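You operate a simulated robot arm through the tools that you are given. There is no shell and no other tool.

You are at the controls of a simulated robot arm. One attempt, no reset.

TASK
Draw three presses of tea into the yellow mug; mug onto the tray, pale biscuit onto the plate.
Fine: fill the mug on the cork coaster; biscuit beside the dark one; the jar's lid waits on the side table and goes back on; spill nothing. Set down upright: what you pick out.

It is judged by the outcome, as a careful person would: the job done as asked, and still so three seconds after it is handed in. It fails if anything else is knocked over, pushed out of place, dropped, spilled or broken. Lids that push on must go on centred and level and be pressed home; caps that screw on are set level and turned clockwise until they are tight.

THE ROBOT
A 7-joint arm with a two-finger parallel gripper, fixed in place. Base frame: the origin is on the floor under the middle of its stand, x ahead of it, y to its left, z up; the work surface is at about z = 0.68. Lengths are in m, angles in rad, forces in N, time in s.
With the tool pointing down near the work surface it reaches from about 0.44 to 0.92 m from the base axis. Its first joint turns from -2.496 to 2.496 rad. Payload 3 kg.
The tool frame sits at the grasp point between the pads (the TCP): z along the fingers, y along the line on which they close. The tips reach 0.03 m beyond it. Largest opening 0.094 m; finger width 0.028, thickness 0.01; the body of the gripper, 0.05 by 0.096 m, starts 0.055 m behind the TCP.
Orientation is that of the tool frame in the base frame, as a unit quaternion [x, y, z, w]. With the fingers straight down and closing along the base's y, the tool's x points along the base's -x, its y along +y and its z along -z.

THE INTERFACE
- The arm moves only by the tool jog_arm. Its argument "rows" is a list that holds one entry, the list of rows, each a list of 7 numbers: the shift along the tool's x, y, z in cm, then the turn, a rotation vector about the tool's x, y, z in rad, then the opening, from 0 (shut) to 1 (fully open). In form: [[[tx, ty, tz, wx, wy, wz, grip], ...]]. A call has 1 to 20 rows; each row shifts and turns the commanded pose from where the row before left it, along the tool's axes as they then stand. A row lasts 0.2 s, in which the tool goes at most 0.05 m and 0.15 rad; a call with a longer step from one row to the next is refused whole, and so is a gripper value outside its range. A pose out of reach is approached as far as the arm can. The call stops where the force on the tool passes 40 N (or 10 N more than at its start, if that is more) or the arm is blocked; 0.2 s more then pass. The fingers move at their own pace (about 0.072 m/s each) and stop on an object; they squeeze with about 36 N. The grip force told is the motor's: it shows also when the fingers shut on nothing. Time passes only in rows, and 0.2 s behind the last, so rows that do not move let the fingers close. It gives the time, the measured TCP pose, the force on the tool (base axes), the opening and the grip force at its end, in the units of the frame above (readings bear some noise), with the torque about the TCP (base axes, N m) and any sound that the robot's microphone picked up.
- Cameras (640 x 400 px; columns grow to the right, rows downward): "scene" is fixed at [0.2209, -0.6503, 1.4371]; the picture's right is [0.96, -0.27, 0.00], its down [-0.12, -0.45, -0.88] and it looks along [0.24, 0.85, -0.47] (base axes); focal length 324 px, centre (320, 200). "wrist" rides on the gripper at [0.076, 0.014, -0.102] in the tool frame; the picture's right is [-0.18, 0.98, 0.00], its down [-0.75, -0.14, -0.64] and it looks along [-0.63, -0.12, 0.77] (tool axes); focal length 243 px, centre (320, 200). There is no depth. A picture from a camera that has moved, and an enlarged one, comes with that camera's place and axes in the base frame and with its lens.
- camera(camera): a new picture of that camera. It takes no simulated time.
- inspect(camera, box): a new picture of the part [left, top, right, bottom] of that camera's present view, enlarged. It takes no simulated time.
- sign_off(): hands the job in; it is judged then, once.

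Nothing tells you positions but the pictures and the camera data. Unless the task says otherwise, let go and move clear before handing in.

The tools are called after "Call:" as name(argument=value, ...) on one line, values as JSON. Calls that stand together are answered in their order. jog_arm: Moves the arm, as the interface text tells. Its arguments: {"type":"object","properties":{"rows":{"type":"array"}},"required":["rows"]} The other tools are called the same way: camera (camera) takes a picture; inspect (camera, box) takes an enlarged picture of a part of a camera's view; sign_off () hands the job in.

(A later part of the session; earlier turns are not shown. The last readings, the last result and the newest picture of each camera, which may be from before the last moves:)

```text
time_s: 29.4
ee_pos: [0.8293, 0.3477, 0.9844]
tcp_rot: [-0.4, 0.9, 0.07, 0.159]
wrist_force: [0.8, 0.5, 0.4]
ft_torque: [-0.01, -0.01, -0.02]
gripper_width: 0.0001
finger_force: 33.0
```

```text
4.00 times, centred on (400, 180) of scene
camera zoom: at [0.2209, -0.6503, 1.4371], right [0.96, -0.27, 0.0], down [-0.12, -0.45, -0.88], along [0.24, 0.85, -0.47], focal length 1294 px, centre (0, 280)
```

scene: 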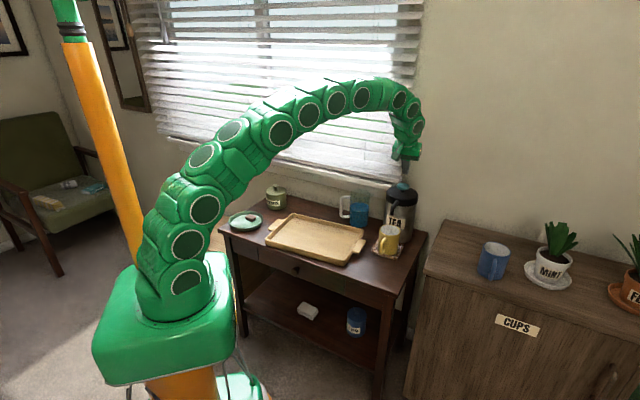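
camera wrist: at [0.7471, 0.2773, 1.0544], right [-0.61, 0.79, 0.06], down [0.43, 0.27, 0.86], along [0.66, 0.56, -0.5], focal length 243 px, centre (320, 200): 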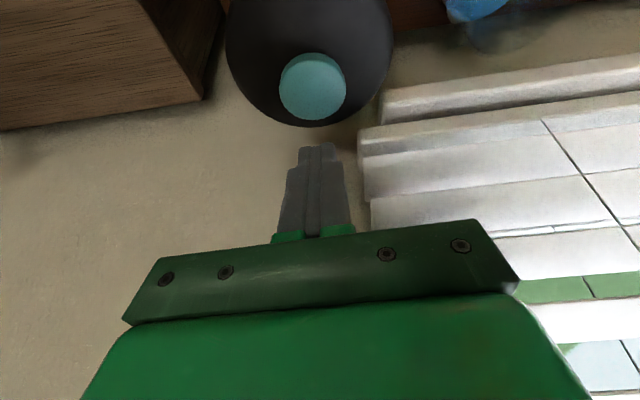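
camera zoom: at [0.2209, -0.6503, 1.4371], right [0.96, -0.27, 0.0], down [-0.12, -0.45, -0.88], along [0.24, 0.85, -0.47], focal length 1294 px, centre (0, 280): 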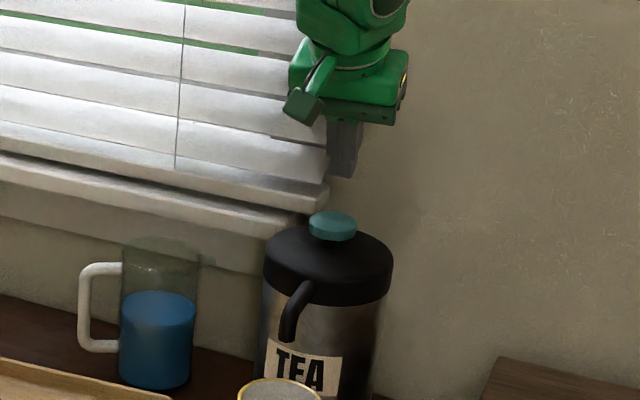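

The closed fingertips are centred over the teal button. Lowering to just above it.

Call:
jog_arm(rows=[[[0.51, 0, 1.41, 0, 0, 0, 0], [0.51, 0, 1.41, 0, 0, 0, 0], [0.171, 0, 0.47, 0, 0, 0, 0], [0, 0, 0, 0, 0, 0, 0]]])

Call:
inspect(camera="scene", box=[360, 150, 440, 230])

Call:
inspect(camera="wrist", box=[220, 20, 420, 240])

```text
time_s: 30.4
ee_pos: [0.8302, 0.348, 0.9496]
tcp_rot: [-0.401, 0.9, 0.07, 0.158]
wrist_force: [0.5, 0.4, 0.3]
ft_torque: [0.02, 0.01, -0.01]
gripper_width: 0.0001
finger_force: 32.6
```

```text
5.00 times, centred on (400, 190) of scene
camera zoom: at [0.2209, -0.6503, 1.4371], right [0.96, -0.27, 0.0], down [-0.12, -0.45, -0.88], along [0.24, 0.85, -0.47], focal length 1618 px, centre (-80, 250)
```

zoom: 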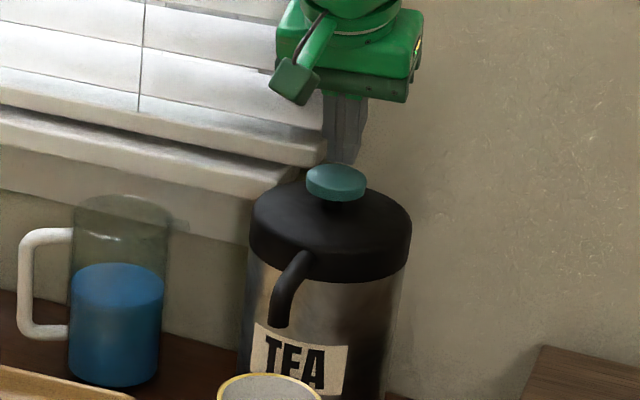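

```text
1.82 times, centred on (320, 130) of wrist
camera zoom: at [0.7474, 0.2774, 1.0197], right [-0.61, 0.79, 0.06], down [0.43, 0.27, 0.86], along [0.66, 0.56, -0.5], focal length 441 px, centre (320, 327)
```

zoom: 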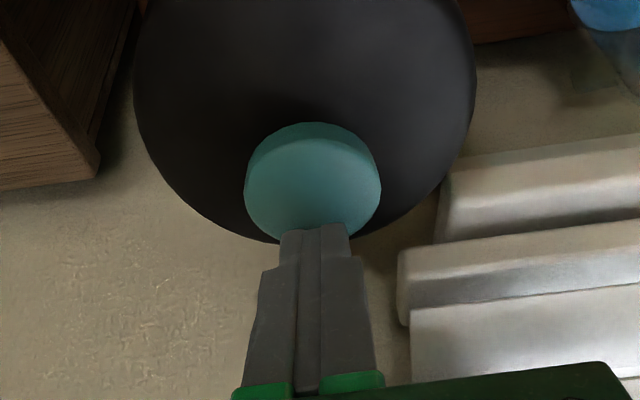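

The tips are about 1 cm above the button and roughly centred. I'll nudge back 4 mm and start pressing slowly.

Call:
jog_arm(rows=[[[0.376, 0, -0.137, 0, 0, 0, 0], [0.137, 0, 0.376, 0, 0, 0, 0], [0.137, 0, 0.376, 0, 0, 0, 0], [0.068, 0, 0.188, 0, 0, 0, 0], [0, 0, 0, 0, 0, 0, 0]]])

Call:
inspect(camera="scene", box=[360, 150, 440, 230])

```text
time_s: 31.6
ee_pos: [0.8262, 0.3449, 0.939]
tcp_rot: [-0.401, 0.899, 0.072, 0.159]
wrist_force: [-0.4, 1.6, 3.1]
ft_torque: [0.02, 0.0, 0.02]
gripper_width: 0.0001
finger_force: 32.4
```

```text
5.00 times, centred on (400, 190) of scene
camera zoom: at [0.2209, -0.6503, 1.4371], right [0.96, -0.27, 0.0], down [-0.12, -0.45, -0.88], along [0.24, 0.85, -0.47], focal length 1618 px, centre (-80, 250)
```

zoom: 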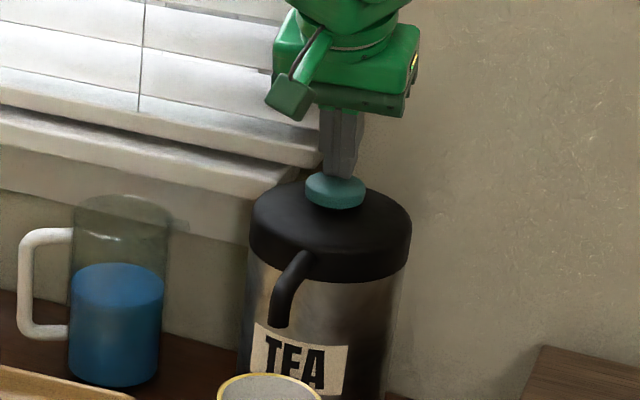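

Contact has been made and the button is starting to move. Continuing the first stroke.

Call:
jog_arm(rows=[[[0.137, 0, 0.376, 0, 0, 0, 0], [0.137, 0, 0.376, 0, 0, 0, 0], [0, 0, 0, 0, 0, 0, 0]]])

Call:
inspect(camera="scene", box=[350, 160, 450, 260])

```text
time_s: 32.4
ee_pos: [0.8262, 0.3442, 0.9307]
tcp_rot: [-0.4, 0.9, 0.07, 0.159]
wrist_force: [-1.1, 2.0, 11.9]
ft_torque: [0.04, 0.08, -0.03]
gripper_width: 0.0
finger_force: 32.8
heard: click
```

```text
4.00 times, centred on (400, 210) of scene
camera zoom: at [0.2209, -0.6503, 1.4371], right [0.96, -0.27, 0.0], down [-0.12, -0.45, -0.88], along [0.24, 0.85, -0.47], focal length 1294 px, centre (0, 160)
```

zoom: 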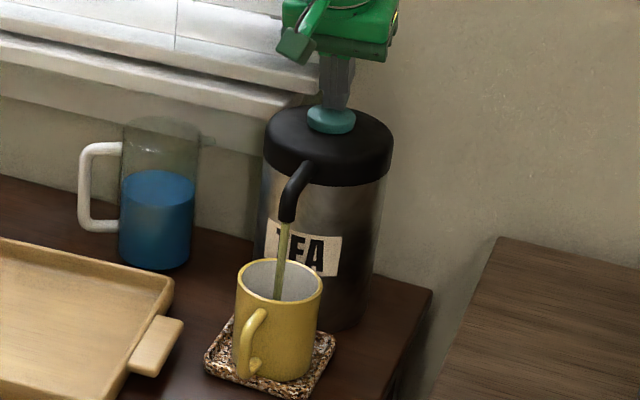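

There was a click and tea is flowing straight into the mug. I'll release the button and wait for the flow to finish.

Call:
jog_arm(rows=[[[-0.274, 0, -0.752, 0, 0, 0, 0], [-0.41, 0, -1.13, 0, 0, 0, 0], [0, 0, 0, 0, 0, 0, 0], [0, 0, 0, 0, 0, 0, 0], [0, 0, 0, 0, 0, 0, 0]]])

Call:
inspect(camera="scene", box=[350, 160, 450, 260])

```text
time_s: 33.6
ee_pos: [0.8266, 0.346, 0.9517]
tcp_rot: [-0.401, 0.9, 0.071, 0.158]
wrist_force: [-0.1, -0.2, -0.2]
ft_torque: [-0.01, 0.0, 0.02]
gripper_width: 0.0001
finger_force: 33.4
```

```text
4.00 times, centred on (400, 210) of scene
camera zoom: at [0.2209, -0.6503, 1.4371], right [0.96, -0.27, 0.0], down [-0.12, -0.45, -0.88], along [0.24, 0.85, -0.47], focal length 1294 px, centre (0, 160)
```

zoom: 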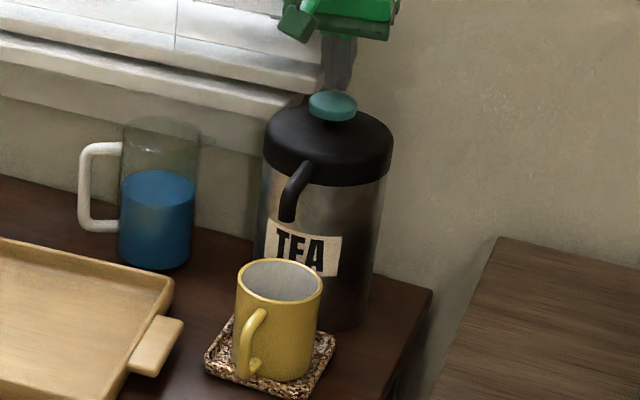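

The first press is done, with the button back up and the flow stopped. Second press.

Call:
jog_arm(rows=[[[0.24, 0, 0.658, 0, 0, 0, 0], [0.24, 0, 0.658, 0, 0, 0, 0], [0.24, 0, 0.658, 0, 0, 0, 0], [0, 0, 0, 0, 0, 0, 0]]])

Call:
inspect(camera="scene", box=[350, 160, 450, 260])

```text
time_s: 34.6
ee_pos: [0.8256, 0.3451, 0.9314]
tcp_rot: [-0.4, 0.9, 0.071, 0.159]
wrist_force: [-4.8, -1.5, 20.5]
ft_torque: [-0.05, 0.18, -0.02]
gripper_width: 0.0
finger_force: 32.9
heard: click
```

```text
4.00 times, centred on (400, 210) of scene
camera zoom: at [0.2209, -0.6503, 1.4371], right [0.96, -0.27, 0.0], down [-0.12, -0.45, -0.88], along [0.24, 0.85, -0.47], focal length 1294 px, centre (0, 160)
```

zoom: 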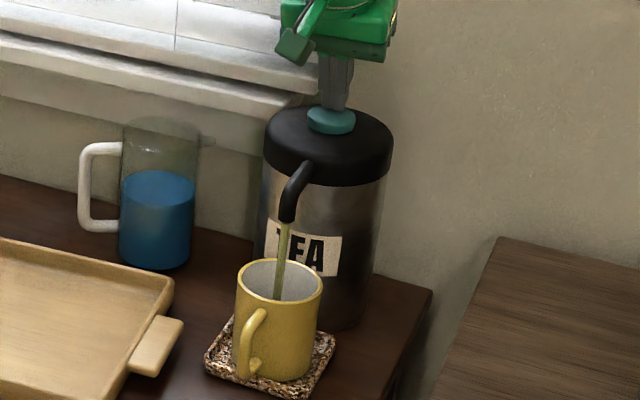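

That's the second click, and tea is flowing into the mug again. Releasing and waiting.

Call:
jog_arm(rows=[[[-0.274, 0, -0.752, 0, 0, 0, 0], [-0.41, 0, -1.13, 0, 0, 0, 0], [0, 0, 0, 0, 0, 0, 0], [0, 0, 0, 0, 0, 0, 0], [0, 0, 0, 0, 0, 0, 0]]])

Call:
inspect(camera="scene", box=[350, 160, 450, 260])

```text
time_s: 35.8
ee_pos: [0.8273, 0.3459, 0.9505]
tcp_rot: [-0.4, 0.9, 0.07, 0.159]
wrist_force: [0.7, 0.0, 0.3]
ft_torque: [-0.01, -0.03, 0.04]
gripper_width: 0.0
finger_force: 33.1
```

```text
4.00 times, centred on (400, 210) of scene
camera zoom: at [0.2209, -0.6503, 1.4371], right [0.96, -0.27, 0.0], down [-0.12, -0.45, -0.88], along [0.24, 0.85, -0.47], focal length 1294 px, centre (0, 160)
```

zoom: 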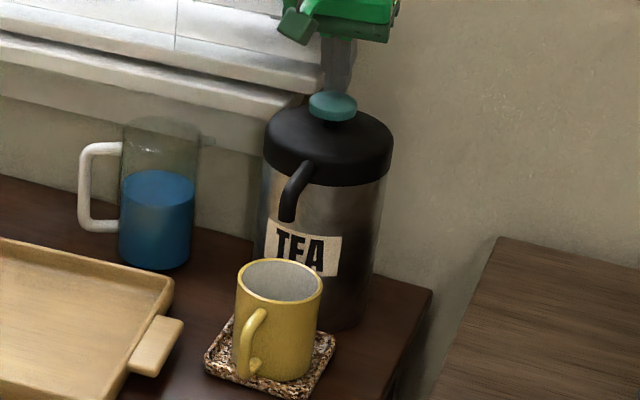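

Two presses are done. Third and last press.

Call:
jog_arm(rows=[[[0.24, 0, 0.658, 0, 0, 0, 0], [0.24, 0, 0.658, 0, 0, 0, 0], [0.22, 0, 0.61, 0, 0, 0, 0], [0, 0, 0, 0, 0, 0, 0]]])

Call:
inspect(camera="scene", box=[350, 160, 450, 260])

```text
time_s: 36.8
ee_pos: [0.8267, 0.3449, 0.9303]
tcp_rot: [-0.401, 0.899, 0.072, 0.16]
wrist_force: [-3.1, -1.5, 22.2]
ft_torque: [-0.07, 0.15, -0.08]
gripper_width: 0.0
finger_force: 32.9
heard: click
```

```text
4.00 times, centred on (400, 210) of scene
camera zoom: at [0.2209, -0.6503, 1.4371], right [0.96, -0.27, 0.0], down [-0.12, -0.45, -0.88], along [0.24, 0.85, -0.47], focal length 1294 px, centre (0, 160)
```

zoom: 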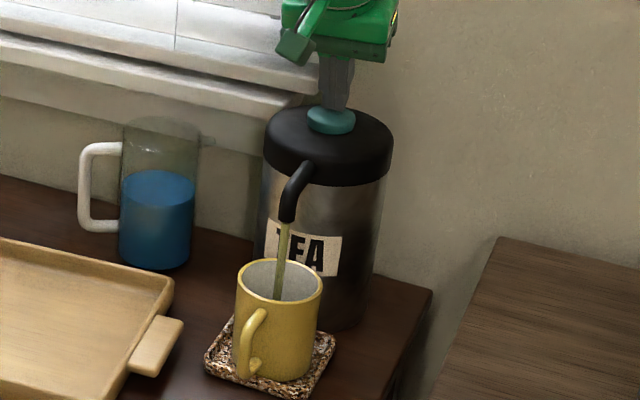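

The third click was heard and tea is flowing. I'll release and rise well clear.

Call:
jog_arm(rows=[[[-0.274, 0, -0.752, 0, 0, 0, 0], [-0.684, 0, -1.88, 0, 0, 0, 0], [-0.684, 0, -1.88, 0, 0, 0, 0], [-0.5, 0, -1.3, 0, 0, 0, 0], [0, 0, 0, 0, 0, 0, 0], [0, 0, 0, 0, 0, 0, 0]]])

Call:
inspect(camera="scene", box=[350, 160, 450, 260])

```text
time_s: 38.2
ee_pos: [0.8266, 0.3464, 0.9913]
tcp_rot: [-0.4, 0.9, 0.071, 0.158]
wrist_force: [-0.6, -0.1, 0.1]
ft_torque: [0.01, 0.01, 0.0]
gripper_width: 0.0002
finger_force: 32.7
```

```text
4.00 times, centred on (400, 210) of scene
camera zoom: at [0.2209, -0.6503, 1.4371], right [0.96, -0.27, 0.0], down [-0.12, -0.45, -0.88], along [0.24, 0.85, -0.47], focal length 1294 px, centre (0, 160)
```

zoom: 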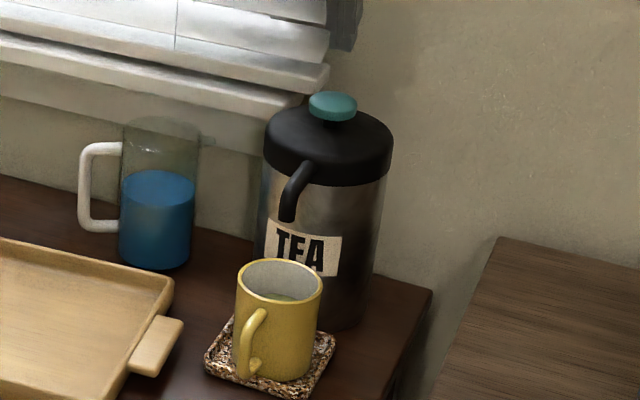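

The mug holds tea with plenty of freeboard and nothing has spilled. I'll move back to the front of the coaster, re-tilt and open for picking the mug up.

Call:
jog_arm(rows=[[[3.36, 0.083, -1.325, 0, 0, 0, 0], [3.36, 0.083, -1.325, 0, 0, 0, 0], [3.36, 0.083, -1.325, 0, 0, 0, 0], [3.36, 0.083, -1.325, 0, 0, 0, 0], [3.36, 0.083, -1.325, 0, 0, 0, 0], [3.36, 0.083, -1.325, 0, 0, 0, 1], [0, 0, 0, 0, -0.1163, 0, 1], [0, 0, 0, 0, -0.1163, 0, 1], [0, 0, 0, 0, -0.1163, 0, 1], [0, 0, 0, 0, 0, 0, 1]]])

Call:
camera(camera="wrist")

Call:
inspect(camera="scene", box=[255, 195, 385, 275])

```text
time_s: 40.4
ee_pos: [0.6783, 0.1867, 0.9971]
tcp_rot: [-0.382, 0.859, 0.139, 0.312]
wrist_force: [-1.1, -0.6, -0.1]
ft_torque: [0.04, -0.04, 0.01]
gripper_width: 0.0939
finger_force: 0.0
```

```text
taken
camera wrist: at [0.5834, 0.1034, 1.0269], right [-0.64, 0.76, 0.12], down [0.21, 0.03, 0.98], along [0.74, 0.65, -0.18], focal length 243 px, centre (320, 200)
```

wrist: 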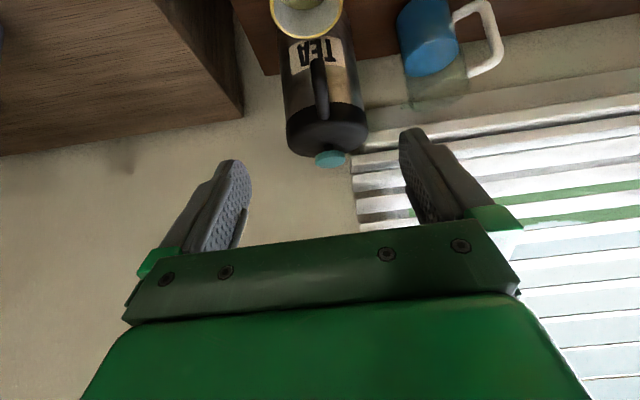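

```text
4.92 times, centred on (320, 235) of scene
camera zoom: at [0.2209, -0.6503, 1.4371], right [0.96, -0.27, 0.0], down [-0.12, -0.45, -0.88], along [0.24, 0.85, -0.47], focal length 1593 px, centre (320, 28)
```

zoom: 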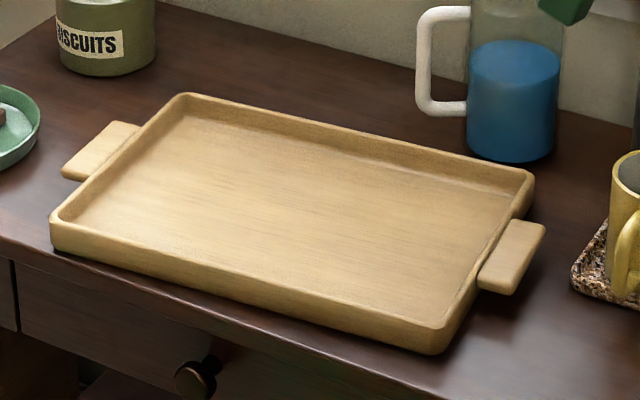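

The tray's inner floor runs from about (0.55, 0.24) and (0.68, 0.39) on its right end to (0.31, 0.45) and (0.44, 0.59) on its left, so I'll set the mug down at about (0.55, 0.375). First I'll descend to the mug pre-grasp.

Call:
jog_arm(rows=[[[2.15, 0.01, 2.71, 0, 0, 0, 1], [2.15, 0.01, 2.71, 0, 0, 0, 1], [2.15, 0.01, 2.71, 0, 0, 0, 1], [2.15, 0.02, 2.71, 0, 0, 0, 1], [0, 0, 0, 0, 0, 0, 1]]])

Call:
camera(camera="wrist")

Call:
inspect(camera="wrist", box=[240, 0, 410, 240])

```text
time_s: 41.6
ee_pos: [0.6811, 0.1891, 0.8602]
tcp_rot: [-0.382, 0.859, 0.139, 0.313]
wrist_force: [0.0, -0.6, 0.0]
ft_torque: [-0.03, -0.01, 0.01]
gripper_width: 0.0939
finger_force: 0.1
```

```text
taken
camera wrist: at [0.587, 0.1059, 0.8898], right [-0.64, 0.76, 0.12], down [0.21, 0.03, 0.98], along [0.74, 0.65, -0.18], focal length 243 px, centre (320, 200)
```

wrist: 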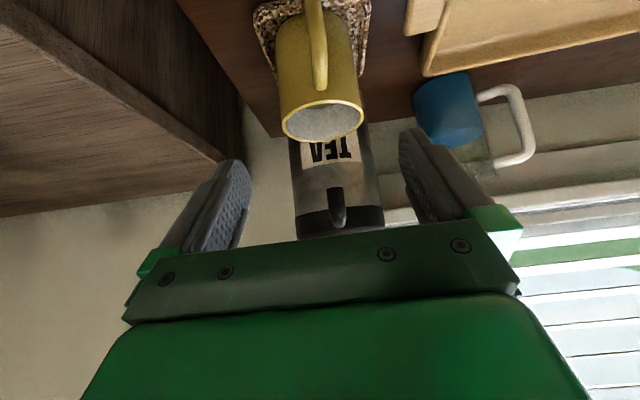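

```text
1.67 times, centred on (325, 120) of wrist
camera zoom: at [0.587, 0.1059, 0.8898], right [-0.64, 0.76, 0.12], down [0.21, 0.03, 0.98], along [0.74, 0.65, -0.18], focal length 404 px, centre (312, 333)
```

zoom: 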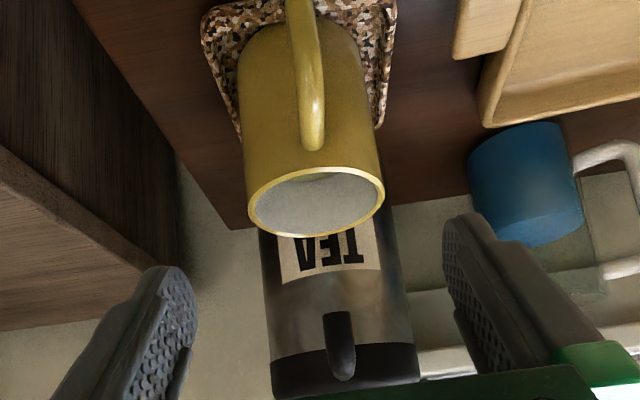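

Aligned as before. Advancing 14 cm onto the mug.

Call:
jog_arm(rows=[[[0.03, 0.01, 2.5, 0, 0, 0, 1], [0.03, 0.01, 2.5, 0, 0, 0, 1], [0.03, 0.01, 2.5, 0, 0, 0, 1], [0.03, 0.01, 2.5, 0, 0, 0, 1], [0.03, 0.01, 2.0, 0, 0, 0, 1], [0.03, 0.01, 1.9, 0, 0, 0, 1], [0, 0, 0, 0, 0, 0, 1]]])

Call:
camera(camera="wrist")

```text
time_s: 43.2
ee_pos: [0.7379, 0.2567, 0.7521]
tcp_rot: [-0.382, 0.859, 0.139, 0.312]
wrist_force: [0.4, -0.1, 0.5]
ft_torque: [0.04, 0.0, -0.01]
gripper_width: 0.0939
finger_force: 0.1
```

```text
taken
camera wrist: at [0.645, 0.1726, 0.782], right [-0.64, 0.76, 0.12], down [0.22, 0.03, 0.98], along [0.74, 0.65, -0.18], focal length 243 px, centre (320, 200)
```

wrist: 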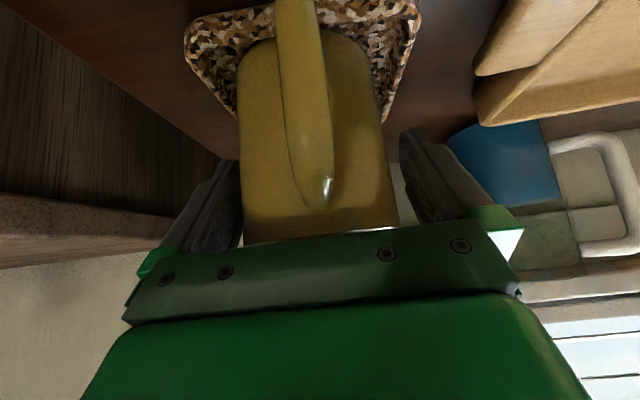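

In position with no contact. Closing gradually on the mug.

Call:
jog_arm(rows=[[[0, -0.15, 0, 0, 0, 0, 1], [0, 0, 0, 0, 0, 0, 0.93], [0, 0, 0, 0, 0, 0, 0.88], [0, 0, 0, 0, 0, 0, 0.8], [0, 0, 0, 0, 0, 0, 0], [0, 0, 0, 0, 0, 0, 0]]])

Call:
inspect(camera="wrist", box=[160, 0, 440, 240])

```text
time_s: 44.6
ee_pos: [0.7387, 0.2552, 0.7519]
tcp_rot: [-0.383, 0.858, 0.14, 0.312]
wrist_force: [-0.2, -0.5, 0.8]
ft_torque: [0.02, 0.11, 0.01]
gripper_width: 0.0808
finger_force: 36.2
```

```text
1.67 times, centred on (300, 120) of wrist
camera zoom: at [0.6456, 0.1714, 0.7817], right [-0.64, 0.76, 0.12], down [0.22, 0.03, 0.98], along [0.74, 0.65, -0.18], focal length 404 px, centre (353, 333)
```

zoom: 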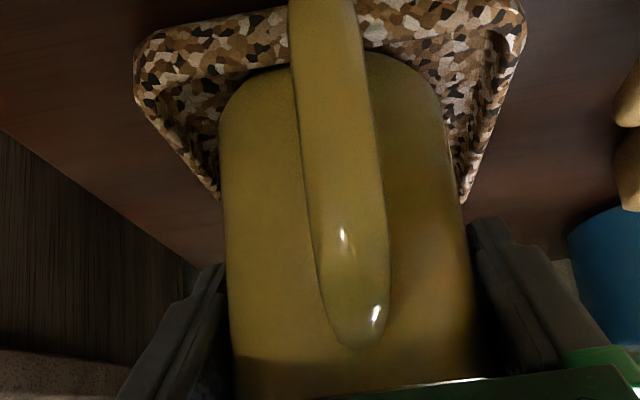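

Gripped. Lifting 8 mm straight up.

Call:
jog_arm(rows=[[[-0.26, 0, -0.31, 0, 0, 0, 0], [-0.26, 0, -0.31, 0, 0, 0, 0], [0, 0, 0, 0, 0, 0, 0]]])

Call:
inspect(camera="wrist", box=[160, 0, 440, 240])

```text
time_s: 45.4
ee_pos: [0.739, 0.255, 0.7598]
tcp_rot: [-0.383, 0.858, 0.14, 0.313]
wrist_force: [0.2, -0.2, -4.7]
ft_torque: [0.04, -0.04, 0.01]
gripper_width: 0.0809
finger_force: 36.1
```

```text
1.67 times, centred on (300, 120) of wrist
camera zoom: at [0.646, 0.1714, 0.7896], right [-0.64, 0.76, 0.12], down [0.22, 0.03, 0.98], along [0.74, 0.65, -0.18], focal length 404 px, centre (353, 333)
```

zoom: 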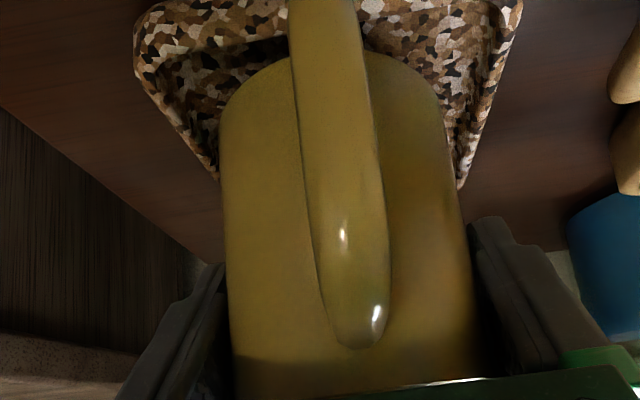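

It's lifted and carries about 0.48 kg. I'll draw it back smoothly from under the spout, 12 cm horizontally.

Call:
jog_arm(rows=[[[0.38, 0, -0.32, 0, 0, 0, 0], [0.77, 0, -0.64, 0, 0, 0, 0], [1.15, 0, -0.96, 0, 0, 0, 0], [1.3, 0, -1.09, 0, 0, 0, 0], [1.3, 0, -1.09, 0, 0, 0, 0], [1.3, 0, -1.09, 0, 0, 0, 0], [1.15, 0, -0.96, 0, 0, 0, 0], [0.92, 0, -0.77, 0, 0, 0, 0], [0.61, 0, -0.51, 0, 0, 0, 0], [0.31, 0, -0.26, 0, 0, 0, 0], [0, 0, 0, 0, 0, 0, 0]]])

Call:
inspect(camera="scene", box=[310, 165, 450, 280])

```text
time_s: 47.8
ee_pos: [0.6588, 0.1659, 0.7575]
tcp_rot: [-0.382, 0.859, 0.138, 0.311]
wrist_force: [-1.1, -0.9, -4.4]
ft_torque: [0.04, 0.0, 0.03]
gripper_width: 0.0809
finger_force: 36.2
```

```text
3.48 times, centred on (380, 222) of scene
camera zoom: at [0.2209, -0.6503, 1.4371], right [0.96, -0.27, 0.0], down [-0.12, -0.45, -0.88], along [0.24, 0.85, -0.47], focal length 1125 px, centre (111, 122)
```

zoom: 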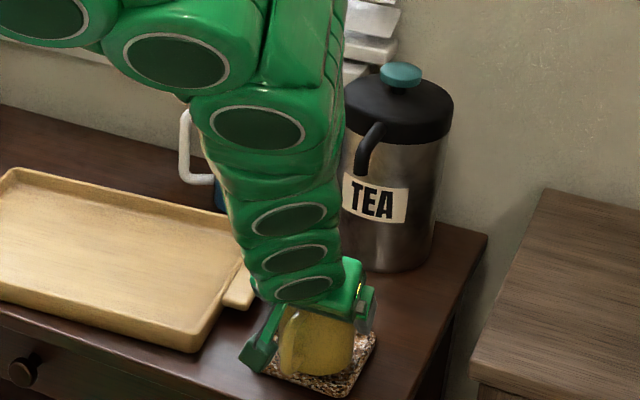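

The coaster seems to have come along under the mug. I need a close look before doing anything else.

Call:
inspect(camera="scene", box=[350, 230, 410, 275])

Call:
inspect(camera="wrist", box=[160, 0, 440, 175])

Call:
camera(camera="wrist")

```text
8.89 times, centred on (380, 252) of scene
camera zoom: at [0.2209, -0.6503, 1.4371], right [0.96, -0.27, 0.0], down [-0.12, -0.45, -0.88], along [0.24, 0.85, -0.47], focal length 2876 px, centre (-213, -267)
```

zoom: 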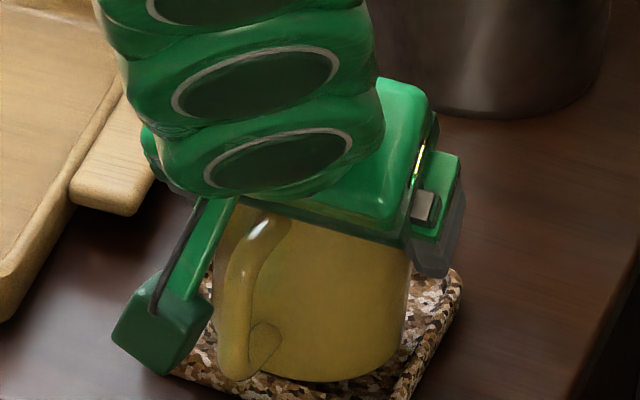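

```text
2.29 times, centred on (300, 88) of wrist
camera zoom: at [0.5655, 0.082, 0.7891], right [-0.64, 0.76, 0.12], down [0.22, 0.03, 0.98], along [0.74, 0.65, -0.18], focal length 555 px, centre (366, 457)
```

zoom: 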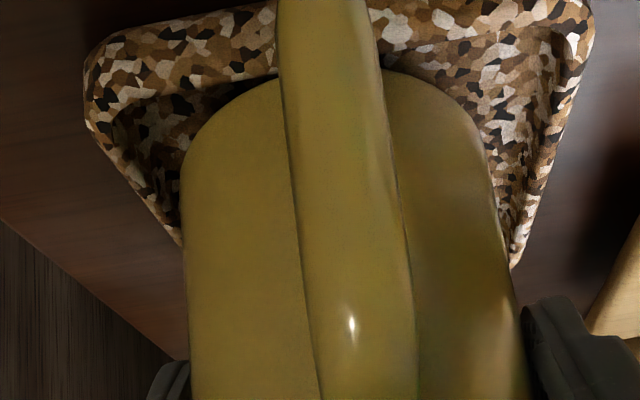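

```text
taken
camera wrist: at [0.5655, 0.082, 0.7891], right [-0.64, 0.76, 0.12], down [0.22, 0.03, 0.98], along [0.74, 0.65, -0.18], focal length 243 px, centre (320, 200)
```

wrist: 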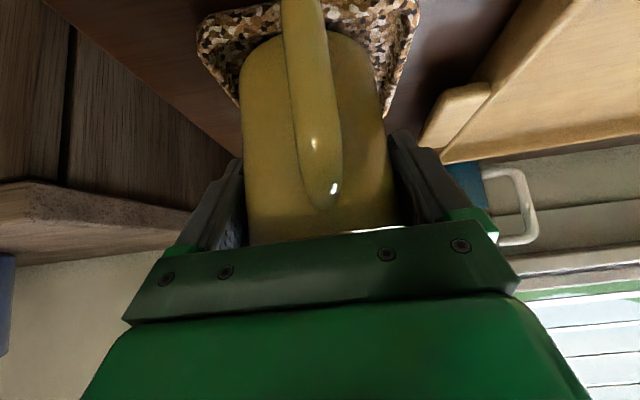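

The coaster has a raised lip that caught the mug's base and was dragged along. It's still flat on the table, so I'll lift the mug straight out of it now, set the mug on the tray, and then put the coaster back exactly where it was.

Call:
jog_arm(rows=[[[-0.32, 0, -0.38, 0, 0, 0, 0], [-0.64, 0, -0.77, 0, 0, 0, 0], [-0.64, 0, -0.77, 0, 0, 0, 0], [-0.32, 0, -0.38, 0, 0, 0, 0], [0, 0, 0, 0, 0, 0, 0]]])

Call:
inspect(camera="scene", box=[350, 225, 420, 275])

Call:
inspect(camera="wrist", box=[160, 0, 440, 175])

```text
time_s: 49.0
ee_pos: [0.6606, 0.1647, 0.7887]
tcp_rot: [-0.382, 0.859, 0.139, 0.312]
wrist_force: [-0.1, 0.2, -4.0]
ft_torque: [0.0, -0.04, -0.01]
gripper_width: 0.0807
finger_force: 35.7
```

```text
8.00 times, centred on (385, 250) of scene
camera zoom: at [0.2209, -0.6503, 1.4371], right [0.96, -0.27, 0.0], down [-0.12, -0.45, -0.88], along [0.24, 0.85, -0.47], focal length 2588 px, centre (-200, -200)
```

zoom: 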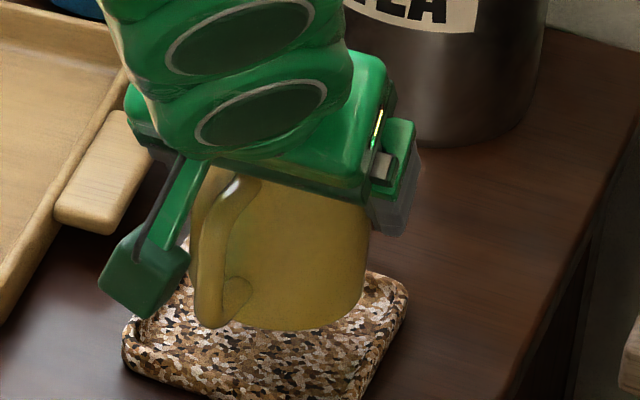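

```text
2.29 times, centred on (300, 88) of wrist
camera zoom: at [0.5661, 0.0818, 0.8179], right [-0.64, 0.76, 0.12], down [0.22, 0.03, 0.98], along [0.74, 0.65, -0.18], focal length 555 px, centre (366, 457)
```

zoom: 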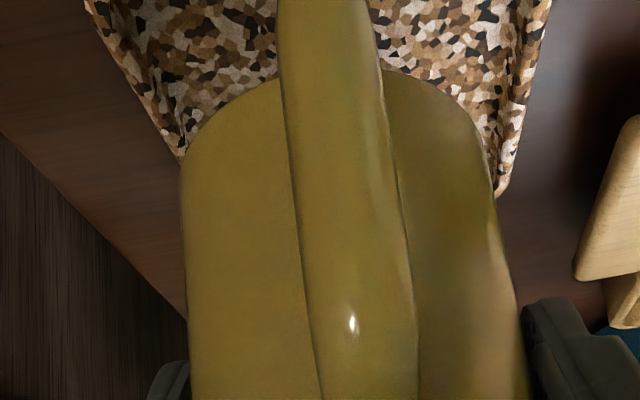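

The mug is free and the coaster stays flat on the table. I'll raise the mug another 6 cm and carry it smoothly over the tray.

Call:
jog_arm(rows=[[[-0.45, 0, -0.54, 0, 0, 0, 0], [-0.96, 0, -1.15, 0, 0, 0, 0], [-0.96, 0, -1.15, 0, 0, 0, 0], [-0.96, 0, -1.15, 0, 0, 0, 0], [-0.51, 0, -0.61, 0, 0, 0, 0], [0, 0, 0, 0, 0, 0, 0]]])

Call:
jog_arm(rows=[[[-0.2, 0.71, 0.17, 0, 0, 0, 0], [-0.35, 1.25, 0.3, 0, 0, 0, 0], [-0.53, 1.87, 0.44, 0, 0, 0, 0], [-0.53, 1.87, 0.44, 0, 0, 0, 0], [-0.53, 1.87, 0.44, 0, 0, 0, 0], [-0.53, 1.87, 0.44, 0, 0, 0, 0], [-0.53, 1.87, 0.44, 0, 0, 0, 0], [-0.53, 1.87, 0.44, 0, 0, 0, 0], [-0.53, 1.87, 0.44, 0, 0, 0, 0], [-0.53, 1.87, 0.44, 0, 0, 0, 0], [-0.53, 1.87, 0.44, 0, 0, 0, 0], [-0.53, 1.87, 0.44, 0, 0, 0, 0], [-0.35, 1.25, 0.3, 0, 0, 0, 0], [-0.2, 0.71, 0.17, 0, 0, 0, 0], [0, 0, 0, 0, 0, 0, 0]]])

Call:
camera(camera="scene")

Call:
camera(camera="wrist")

```text
time_s: 50.4
ee_pos: [0.6605, 0.1671, 0.8483]
tcp_rot: [-0.382, 0.858, 0.139, 0.312]
wrist_force: [0.3, -0.1, -3.7]
ft_torque: [0.02, -0.05, 0.03]
gripper_width: 0.0807
finger_force: 35.7
```

```text
time_s: 53.6
ee_pos: [0.546, 0.3783, 0.8494]
tcp_rot: [-0.383, 0.858, 0.139, 0.312]
wrist_force: [-0.6, 0.9, -3.9]
ft_torque: [0.0, -0.03, -0.02]
gripper_width: 0.0806
finger_force: 35.5
```

```text
taken
```

scene: 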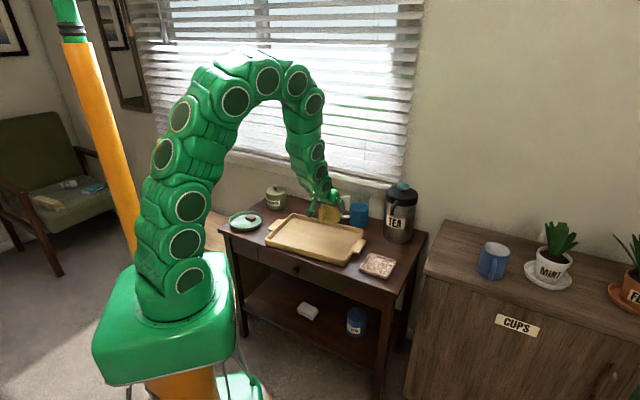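

```text
taken
camera wrist: at [0.4527, 0.2949, 0.8793], right [-0.64, 0.76, 0.12], down [0.22, 0.03, 0.98], along [0.74, 0.65, -0.18], focal length 243 px, centre (320, 200)
```

wrist: 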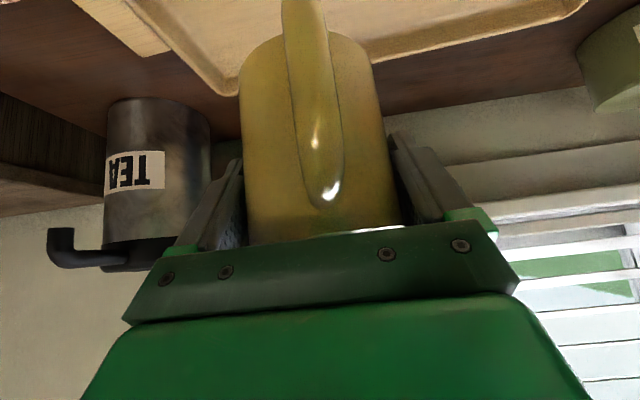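

The mug is over the right half of the tray. I'll lower it to a couple of centimetres above the tray floor.

Call:
jog_arm(rows=[[[0.4, 0, 0.48, 0, 0, 0, 0], [0.8, 0, 0.96, 0, 0, 0, 0], [0.8, 0, 0.96, 0, 0, 0, 0], [0.8, 0, 0.96, 0, 0, 0, 0], [0.8, 0, 0.96, 0, 0, 0, 0], [0.6, 0, 0.72, 0, 0, 0, 0], [0.3, 0, 0.36, 0, 0, 0, 0], [0, 0, 0, 0, 0, 0, 0]]])

Call:
inspect(camera="scene", box=[270, 185, 390, 275])

Call:
camera(camera="wrist")

```text
time_s: 55.4
ee_pos: [0.5466, 0.379, 0.7785]
tcp_rot: [-0.382, 0.858, 0.14, 0.312]
wrist_force: [-0.6, -0.3, -4.4]
ft_torque: [0.07, -0.05, 0.02]
gripper_width: 0.0805
finger_force: 35.9
```

```text
4.44 times, centred on (330, 230) of scene
camera zoom: at [0.2209, -0.6503, 1.4371], right [0.96, -0.27, 0.0], down [-0.12, -0.45, -0.88], along [0.24, 0.85, -0.47], focal length 1438 px, centre (276, 67)
```

zoom: 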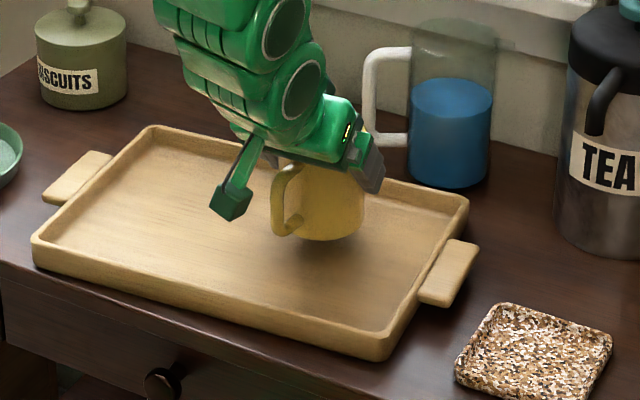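

```text
taken
camera wrist: at [0.4526, 0.2954, 0.8084], right [-0.64, 0.76, 0.12], down [0.22, 0.03, 0.98], along [0.74, 0.65, -0.18], focal length 243 px, centre (320, 200)
```

wrist: 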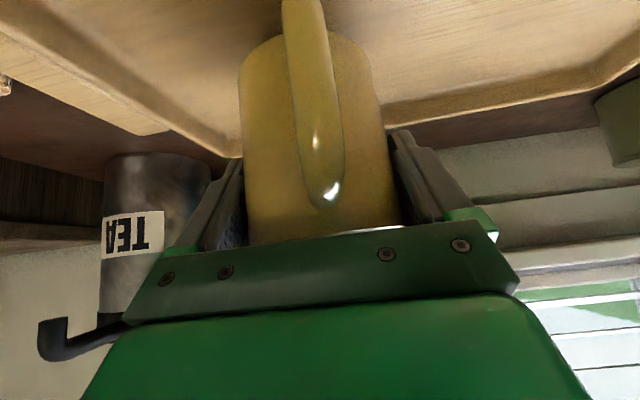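

Well placed over the tray floor. Lowering the rest slowly until it touches.

Call:
jog_arm(rows=[[[0.26, 0, 0.306, 0, 0, 0, 0], [0.32, 0, 0.383, 0, 0, 0, 0], [0.32, 0, 0.383, 0, 0, 0, 0], [0.13, 0, 0.153, 0, 0, 0, 0], [0, 0, 0, 0, 0, 0, 0]]])

```text
time_s: 56.6
ee_pos: [0.546, 0.3801, 0.7636]
tcp_rot: [-0.382, 0.859, 0.139, 0.312]
wrist_force: [0.5, 0.5, -3.2]
ft_torque: [0.02, 0.0, 0.02]
gripper_width: 0.0806
finger_force: 36.1
```

Call:
jog_arm(rows=[[[0.16, 0, 0.192, 0, 0, 0, 0], [0.16, 0, 0.192, 0, 0, 0, 0], [0, 0, 0, 0, 0, 0, 0]]])

Call:
inspect(camera="scene", box=[290, 185, 370, 255])

```text
time_s: 57.4
ee_pos: [0.5476, 0.3789, 0.7588]
tcp_rot: [-0.382, 0.859, 0.139, 0.313]
wrist_force: [-0.4, -0.2, -3.9]
ft_torque: [0.0, -0.05, 0.01]
gripper_width: 0.0806
finger_force: 36.3
```

```text
5.71 times, centred on (330, 220) of scene
camera zoom: at [0.2209, -0.6503, 1.4371], right [0.96, -0.27, 0.0], down [-0.12, -0.45, -0.88], along [0.24, 0.85, -0.47], focal length 1849 px, centre (263, 86)
```

zoom: 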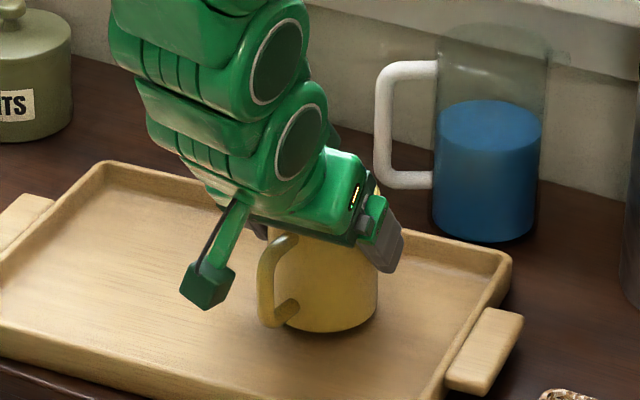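

Call:
jog_arm(rows=[[[0.13, 0, 0.153, 0, 0, 0, 0], [0.13, 0, 0.153, 0, 0, 0, 0], [0, 0, 0, 0, 0, 0, 0]]])

```text
time_s: 58.2
ee_pos: [0.5461, 0.3786, 0.7548]
tcp_rot: [-0.383, 0.859, 0.139, 0.311]
wrist_force: [-1.2, 0.0, -4.1]
ft_torque: [0.05, -0.01, 0.02]
gripper_width: 0.0806
finger_force: 36.5
```

Call:
jog_arm(rows=[[[0.096, 0, 0.115, 0, 0, 0, 0], [0.096, 0, 0.115, 0, 0, 0, 0], [0, 0, 0, 0, 0, 0, 0]]])

```text
time_s: 59.0
ee_pos: [0.5487, 0.3803, 0.7532]
tcp_rot: [-0.381, 0.859, 0.138, 0.314]
wrist_force: [3.0, -4.6, 22.9]
ft_torque: [0.45, 0.19, 0.08]
gripper_width: 0.0807
finger_force: 36.0
```

Touchdown on the tray floor. I'll relieve the contact force before opening.

Call:
jog_arm(rows=[[[-0.1, 0, -0.12, 0, 0, 0, 0], [0, 0, 0, 0, 0, 0, 0]]])

Call:
inspect(camera="scene", box=[290, 185, 370, 255])

```text
time_s: 59.6
ee_pos: [0.5471, 0.3798, 0.753]
tcp_rot: [-0.383, 0.859, 0.139, 0.311]
wrist_force: [3.1, 4.1, 4.2]
ft_torque: [0.45, -0.07, -0.12]
gripper_width: 0.0805
finger_force: 36.6
```

```text
5.71 times, centred on (330, 220) of scene
camera zoom: at [0.2209, -0.6503, 1.4371], right [0.96, -0.27, 0.0], down [-0.12, -0.45, -0.88], along [0.24, 0.85, -0.47], focal length 1849 px, centre (263, 86)
```

zoom: 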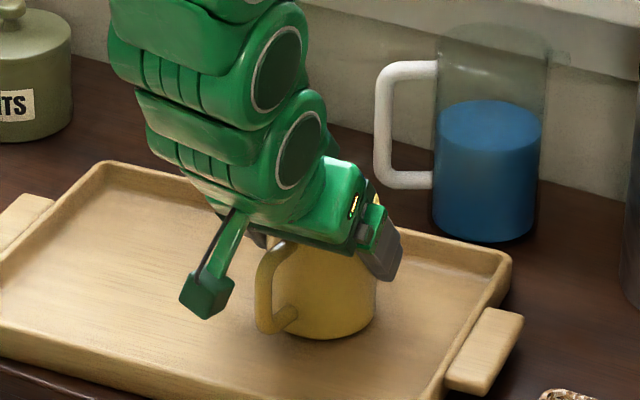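

Force is now small and the mug is resting upright. I'll open and retreat along the tool axis.

Call:
jog_arm(rows=[[[0, 0, 0, 0, 0, 0, 0.9], [0, 0, 0, 0, 0, 0, 1], [0, 0, 0, 0, 0, 0, 1]]])

Call:
camera(camera="wrist")

```text
time_s: 60.4
ee_pos: [0.5475, 0.38, 0.7516]
tcp_rot: [-0.381, 0.859, 0.139, 0.312]
wrist_force: [-0.9, 0.8, -0.1]
ft_torque: [-0.04, -0.01, 0.04]
gripper_width: 0.094
finger_force: 0.1
```

```text
taken
camera wrist: at [0.453, 0.2957, 0.7823], right [-0.64, 0.76, 0.12], down [0.22, 0.03, 0.98], along [0.74, 0.65, -0.18], focal length 243 px, centre (320, 200)
```

wrist: 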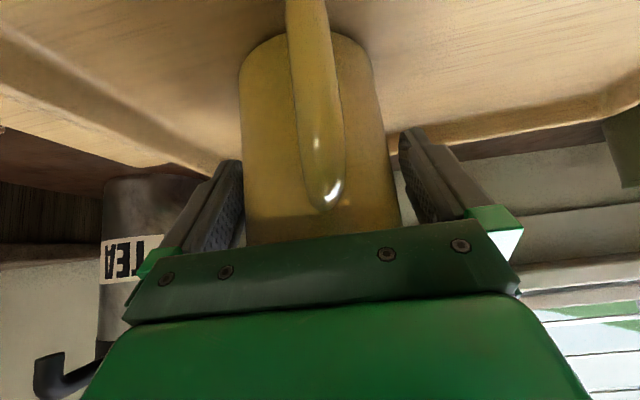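

Call:
jog_arm(rows=[[[0, 0, -1.2, 0, 0, 0, 1], [0, 0, -2.2, 0, 0, 0, 1], [0, 0, -2.5, 0, 0, 0, 1], [0, 0, -2.5, 0, 0, 0, 1], [0, 0, -2.5, 0, 0, 0, 1], [0, 0, -3, 0, 0, 0, 1], [-1.3, 0, -3, 0, 0, 0, 1], [-1.3, 0, -3, 0, 0, 0, 1], [0, 0, 0, 0, 0, 0, 1]]])

Call:
camera(camera="scene")

Call:
inspect(camera="scene", box=[330, 190, 430, 280])

Call:
camera(camera="wrist")

```text
time_s: 62.4
ee_pos: [0.4929, 0.3208, 0.9214]
tcp_rot: [-0.383, 0.859, 0.14, 0.311]
wrist_force: [0.6, -0.8, -0.7]
ft_torque: [0.0, 0.03, -0.01]
gripper_width: 0.0939
finger_force: 0.0
out of reach, approached as far as the arm can: row 5, 6, 7
```

```text
taken
```

scene: 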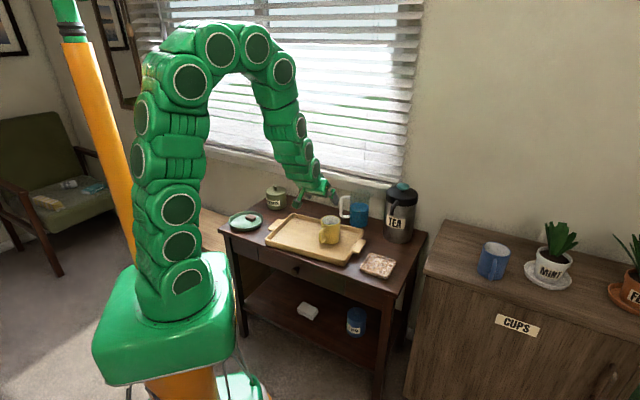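

```text
4.44 times, centred on (380, 235) of scene
camera zoom: at [0.2209, -0.6503, 1.4371], right [0.96, -0.27, 0.0], down [-0.12, -0.45, -0.88], along [0.24, 0.85, -0.47], focal length 1438 px, centre (53, 44)
```

zoom: 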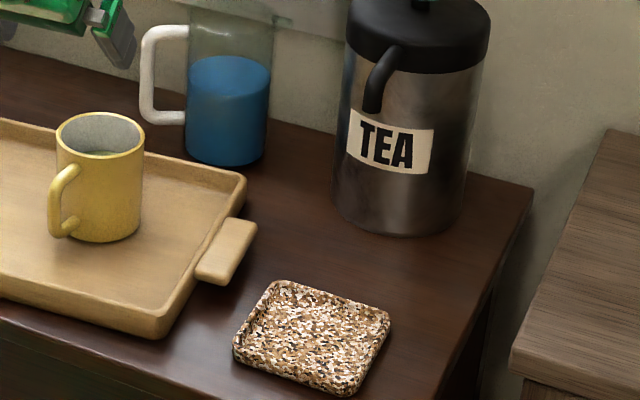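

```text
taken
camera wrist: at [0.3987, 0.2371, 0.9513], right [-0.64, 0.76, 0.12], down [0.22, 0.03, 0.98], along [0.74, 0.65, -0.18], focal length 243 px, centre (320, 200)
```

wrist: 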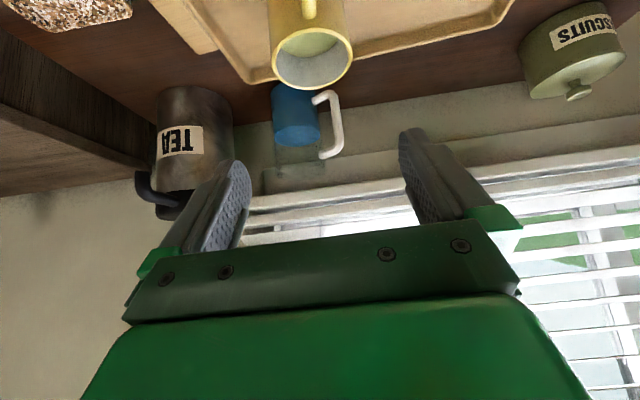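

The mug stands on the tray with tea in it and nothing spilled. The coaster is now centred near (0.668, 0.180) and its original spot was near (0.748, 0.266), so it must go back about 0.117 m along that direction. I'll reposition the wrist camera to look at its lip closely.

Call:
jog_arm(rows=[[[2.18, -2.93, -0.17, 0, 0, 0, 1], [2.18, -2.93, -0.17, 0, 0, 0, 1], [2.18, -2.93, -0.17, 0, 0, 0, 1], [2.18, -2.93, -0.17, 0, 0, 0, 1], [2.18, -2.93, -0.17, 0, 0, 0, 1], [2.18, -2.93, -0.17, 0, 0, 0, 1], [2.18, -2.93, -0.17, 0, 0, 0, 1], [2.18, -2.93, -0.17, 0, 0, 0, 1], [0, 0, 0, 0, 0, 0, 1]]])

Call:
camera(camera="wrist")

Call:
camera(camera="scene")

```text
time_s: 64.4
ee_pos: [0.5836, 0.0726, 0.8218]
tcp_rot: [-0.382, 0.858, 0.139, 0.313]
wrist_force: [-0.5, 1.2, 0.1]
ft_torque: [0.02, -0.05, -0.01]
gripper_width: 0.0941
finger_force: 0.0
out of reach, approached as far as the arm can: row 1, 2
```

```text
taken
camera wrist: at [0.4899, -0.0101, 0.8515], right [-0.64, 0.76, 0.12], down [0.22, 0.03, 0.98], along [0.74, 0.65, -0.18], focal length 243 px, centre (320, 200)
```

wrist: 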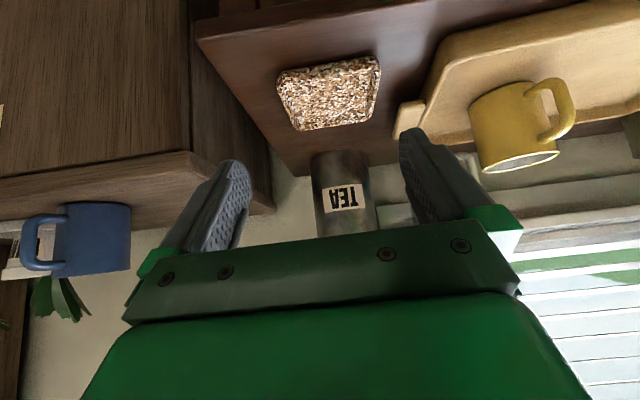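

```text
taken
```

scene: 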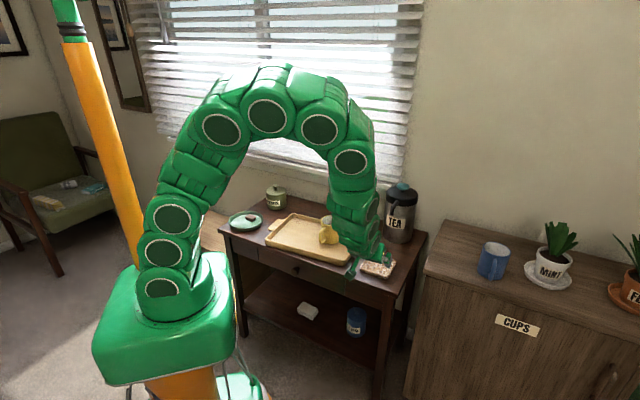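

Call:
inspect(camera="wrist", box=[260, 40, 400, 145])

Call:
inspect(camera="scene", box=[350, 245, 410, 285])

```text
3.81 times, centred on (330, 92) of wrist
camera zoom: at [0.4899, -0.0101, 0.8515], right [-0.64, 0.76, 0.12], down [0.22, 0.03, 0.98], along [0.74, 0.65, -0.18], focal length 924 px, centre (282, 610)
```

zoom: 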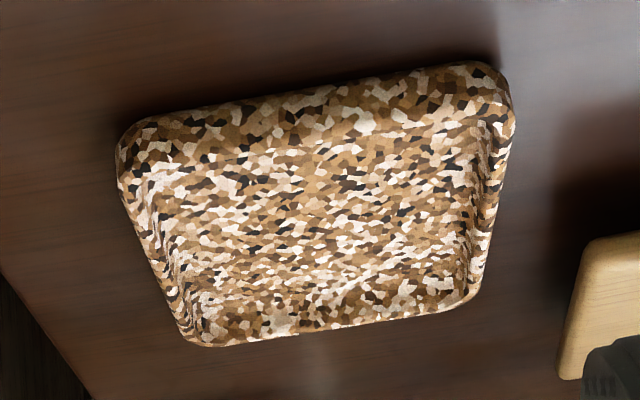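

```text
10.00 times, centred on (380, 265) of scene
camera zoom: at [0.2209, -0.6503, 1.4371], right [0.96, -0.27, 0.0], down [-0.12, -0.45, -0.88], along [0.24, 0.85, -0.47], focal length 3236 px, centre (-280, -450)
```

zoom: 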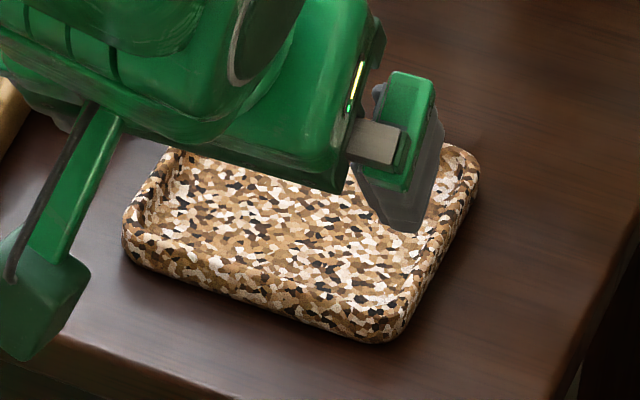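

The coaster has a raised lip about 8 mm wide. Its right lip's midpoint is near (0.700, 0.143), and the edge runs at about 46.6°. I'll pinch that right lip with the tilted gripper and carry the coaster straight back to its spot, so I'm moving above it with a partial opening.

Call:
jog_arm(rows=[[[0, 0, 0, 0.0157, 0, 0.0187, 0.4], [-1.3, -0.9, 3.1, 0, 0, 0, 0.4], [-1.3, -0.9, 3.1, 0, 0, 0, 0.4], [-1.3, -0.9, 3.1, 0, 0, 0, 0.4], [-1.3, -0.9, 3.1, 0, 0, 0, 0.4], [0, 0, 0, 0, 0, 0, 0.4]]])

Call:
camera(camera="wrist")

Call:
inspect(camera="scene", box=[350, 235, 420, 285])

```text
time_s: 65.8
ee_pos: [0.6914, 0.1346, 0.7604]
tcp_rot: [-0.372, 0.863, 0.136, 0.313]
wrist_force: [0.4, -0.4, 0.1]
ft_torque: [0.01, -0.02, -0.03]
gripper_width: 0.0378
finger_force: 0.0
```

```text
taken
camera wrist: at [0.5962, 0.053, 0.7898], right [-0.62, 0.78, 0.12], down [0.22, 0.02, 0.98], along [0.76, 0.63, -0.18], focal length 243 px, centre (320, 200)
```

wrist: 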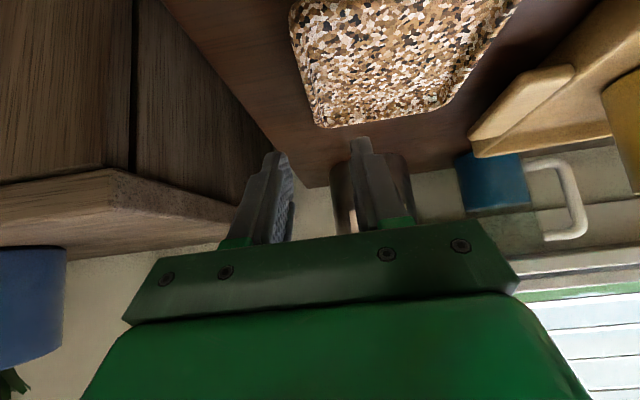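

```text
8.00 times, centred on (385, 260) of scene
camera zoom: at [0.2209, -0.6503, 1.4371], right [0.96, -0.27, 0.0], down [-0.12, -0.45, -0.88], along [0.24, 0.85, -0.47], focal length 2588 px, centre (-200, -280)
```

zoom: 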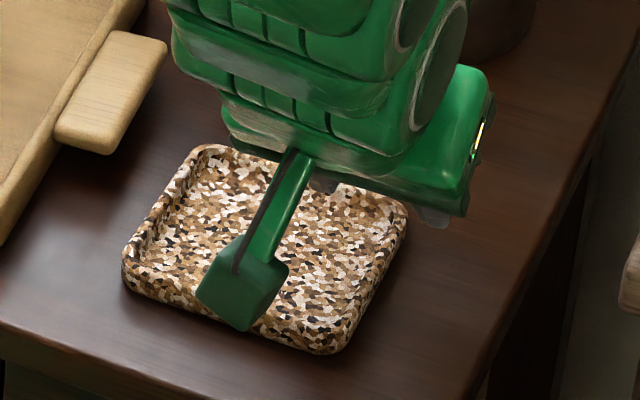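

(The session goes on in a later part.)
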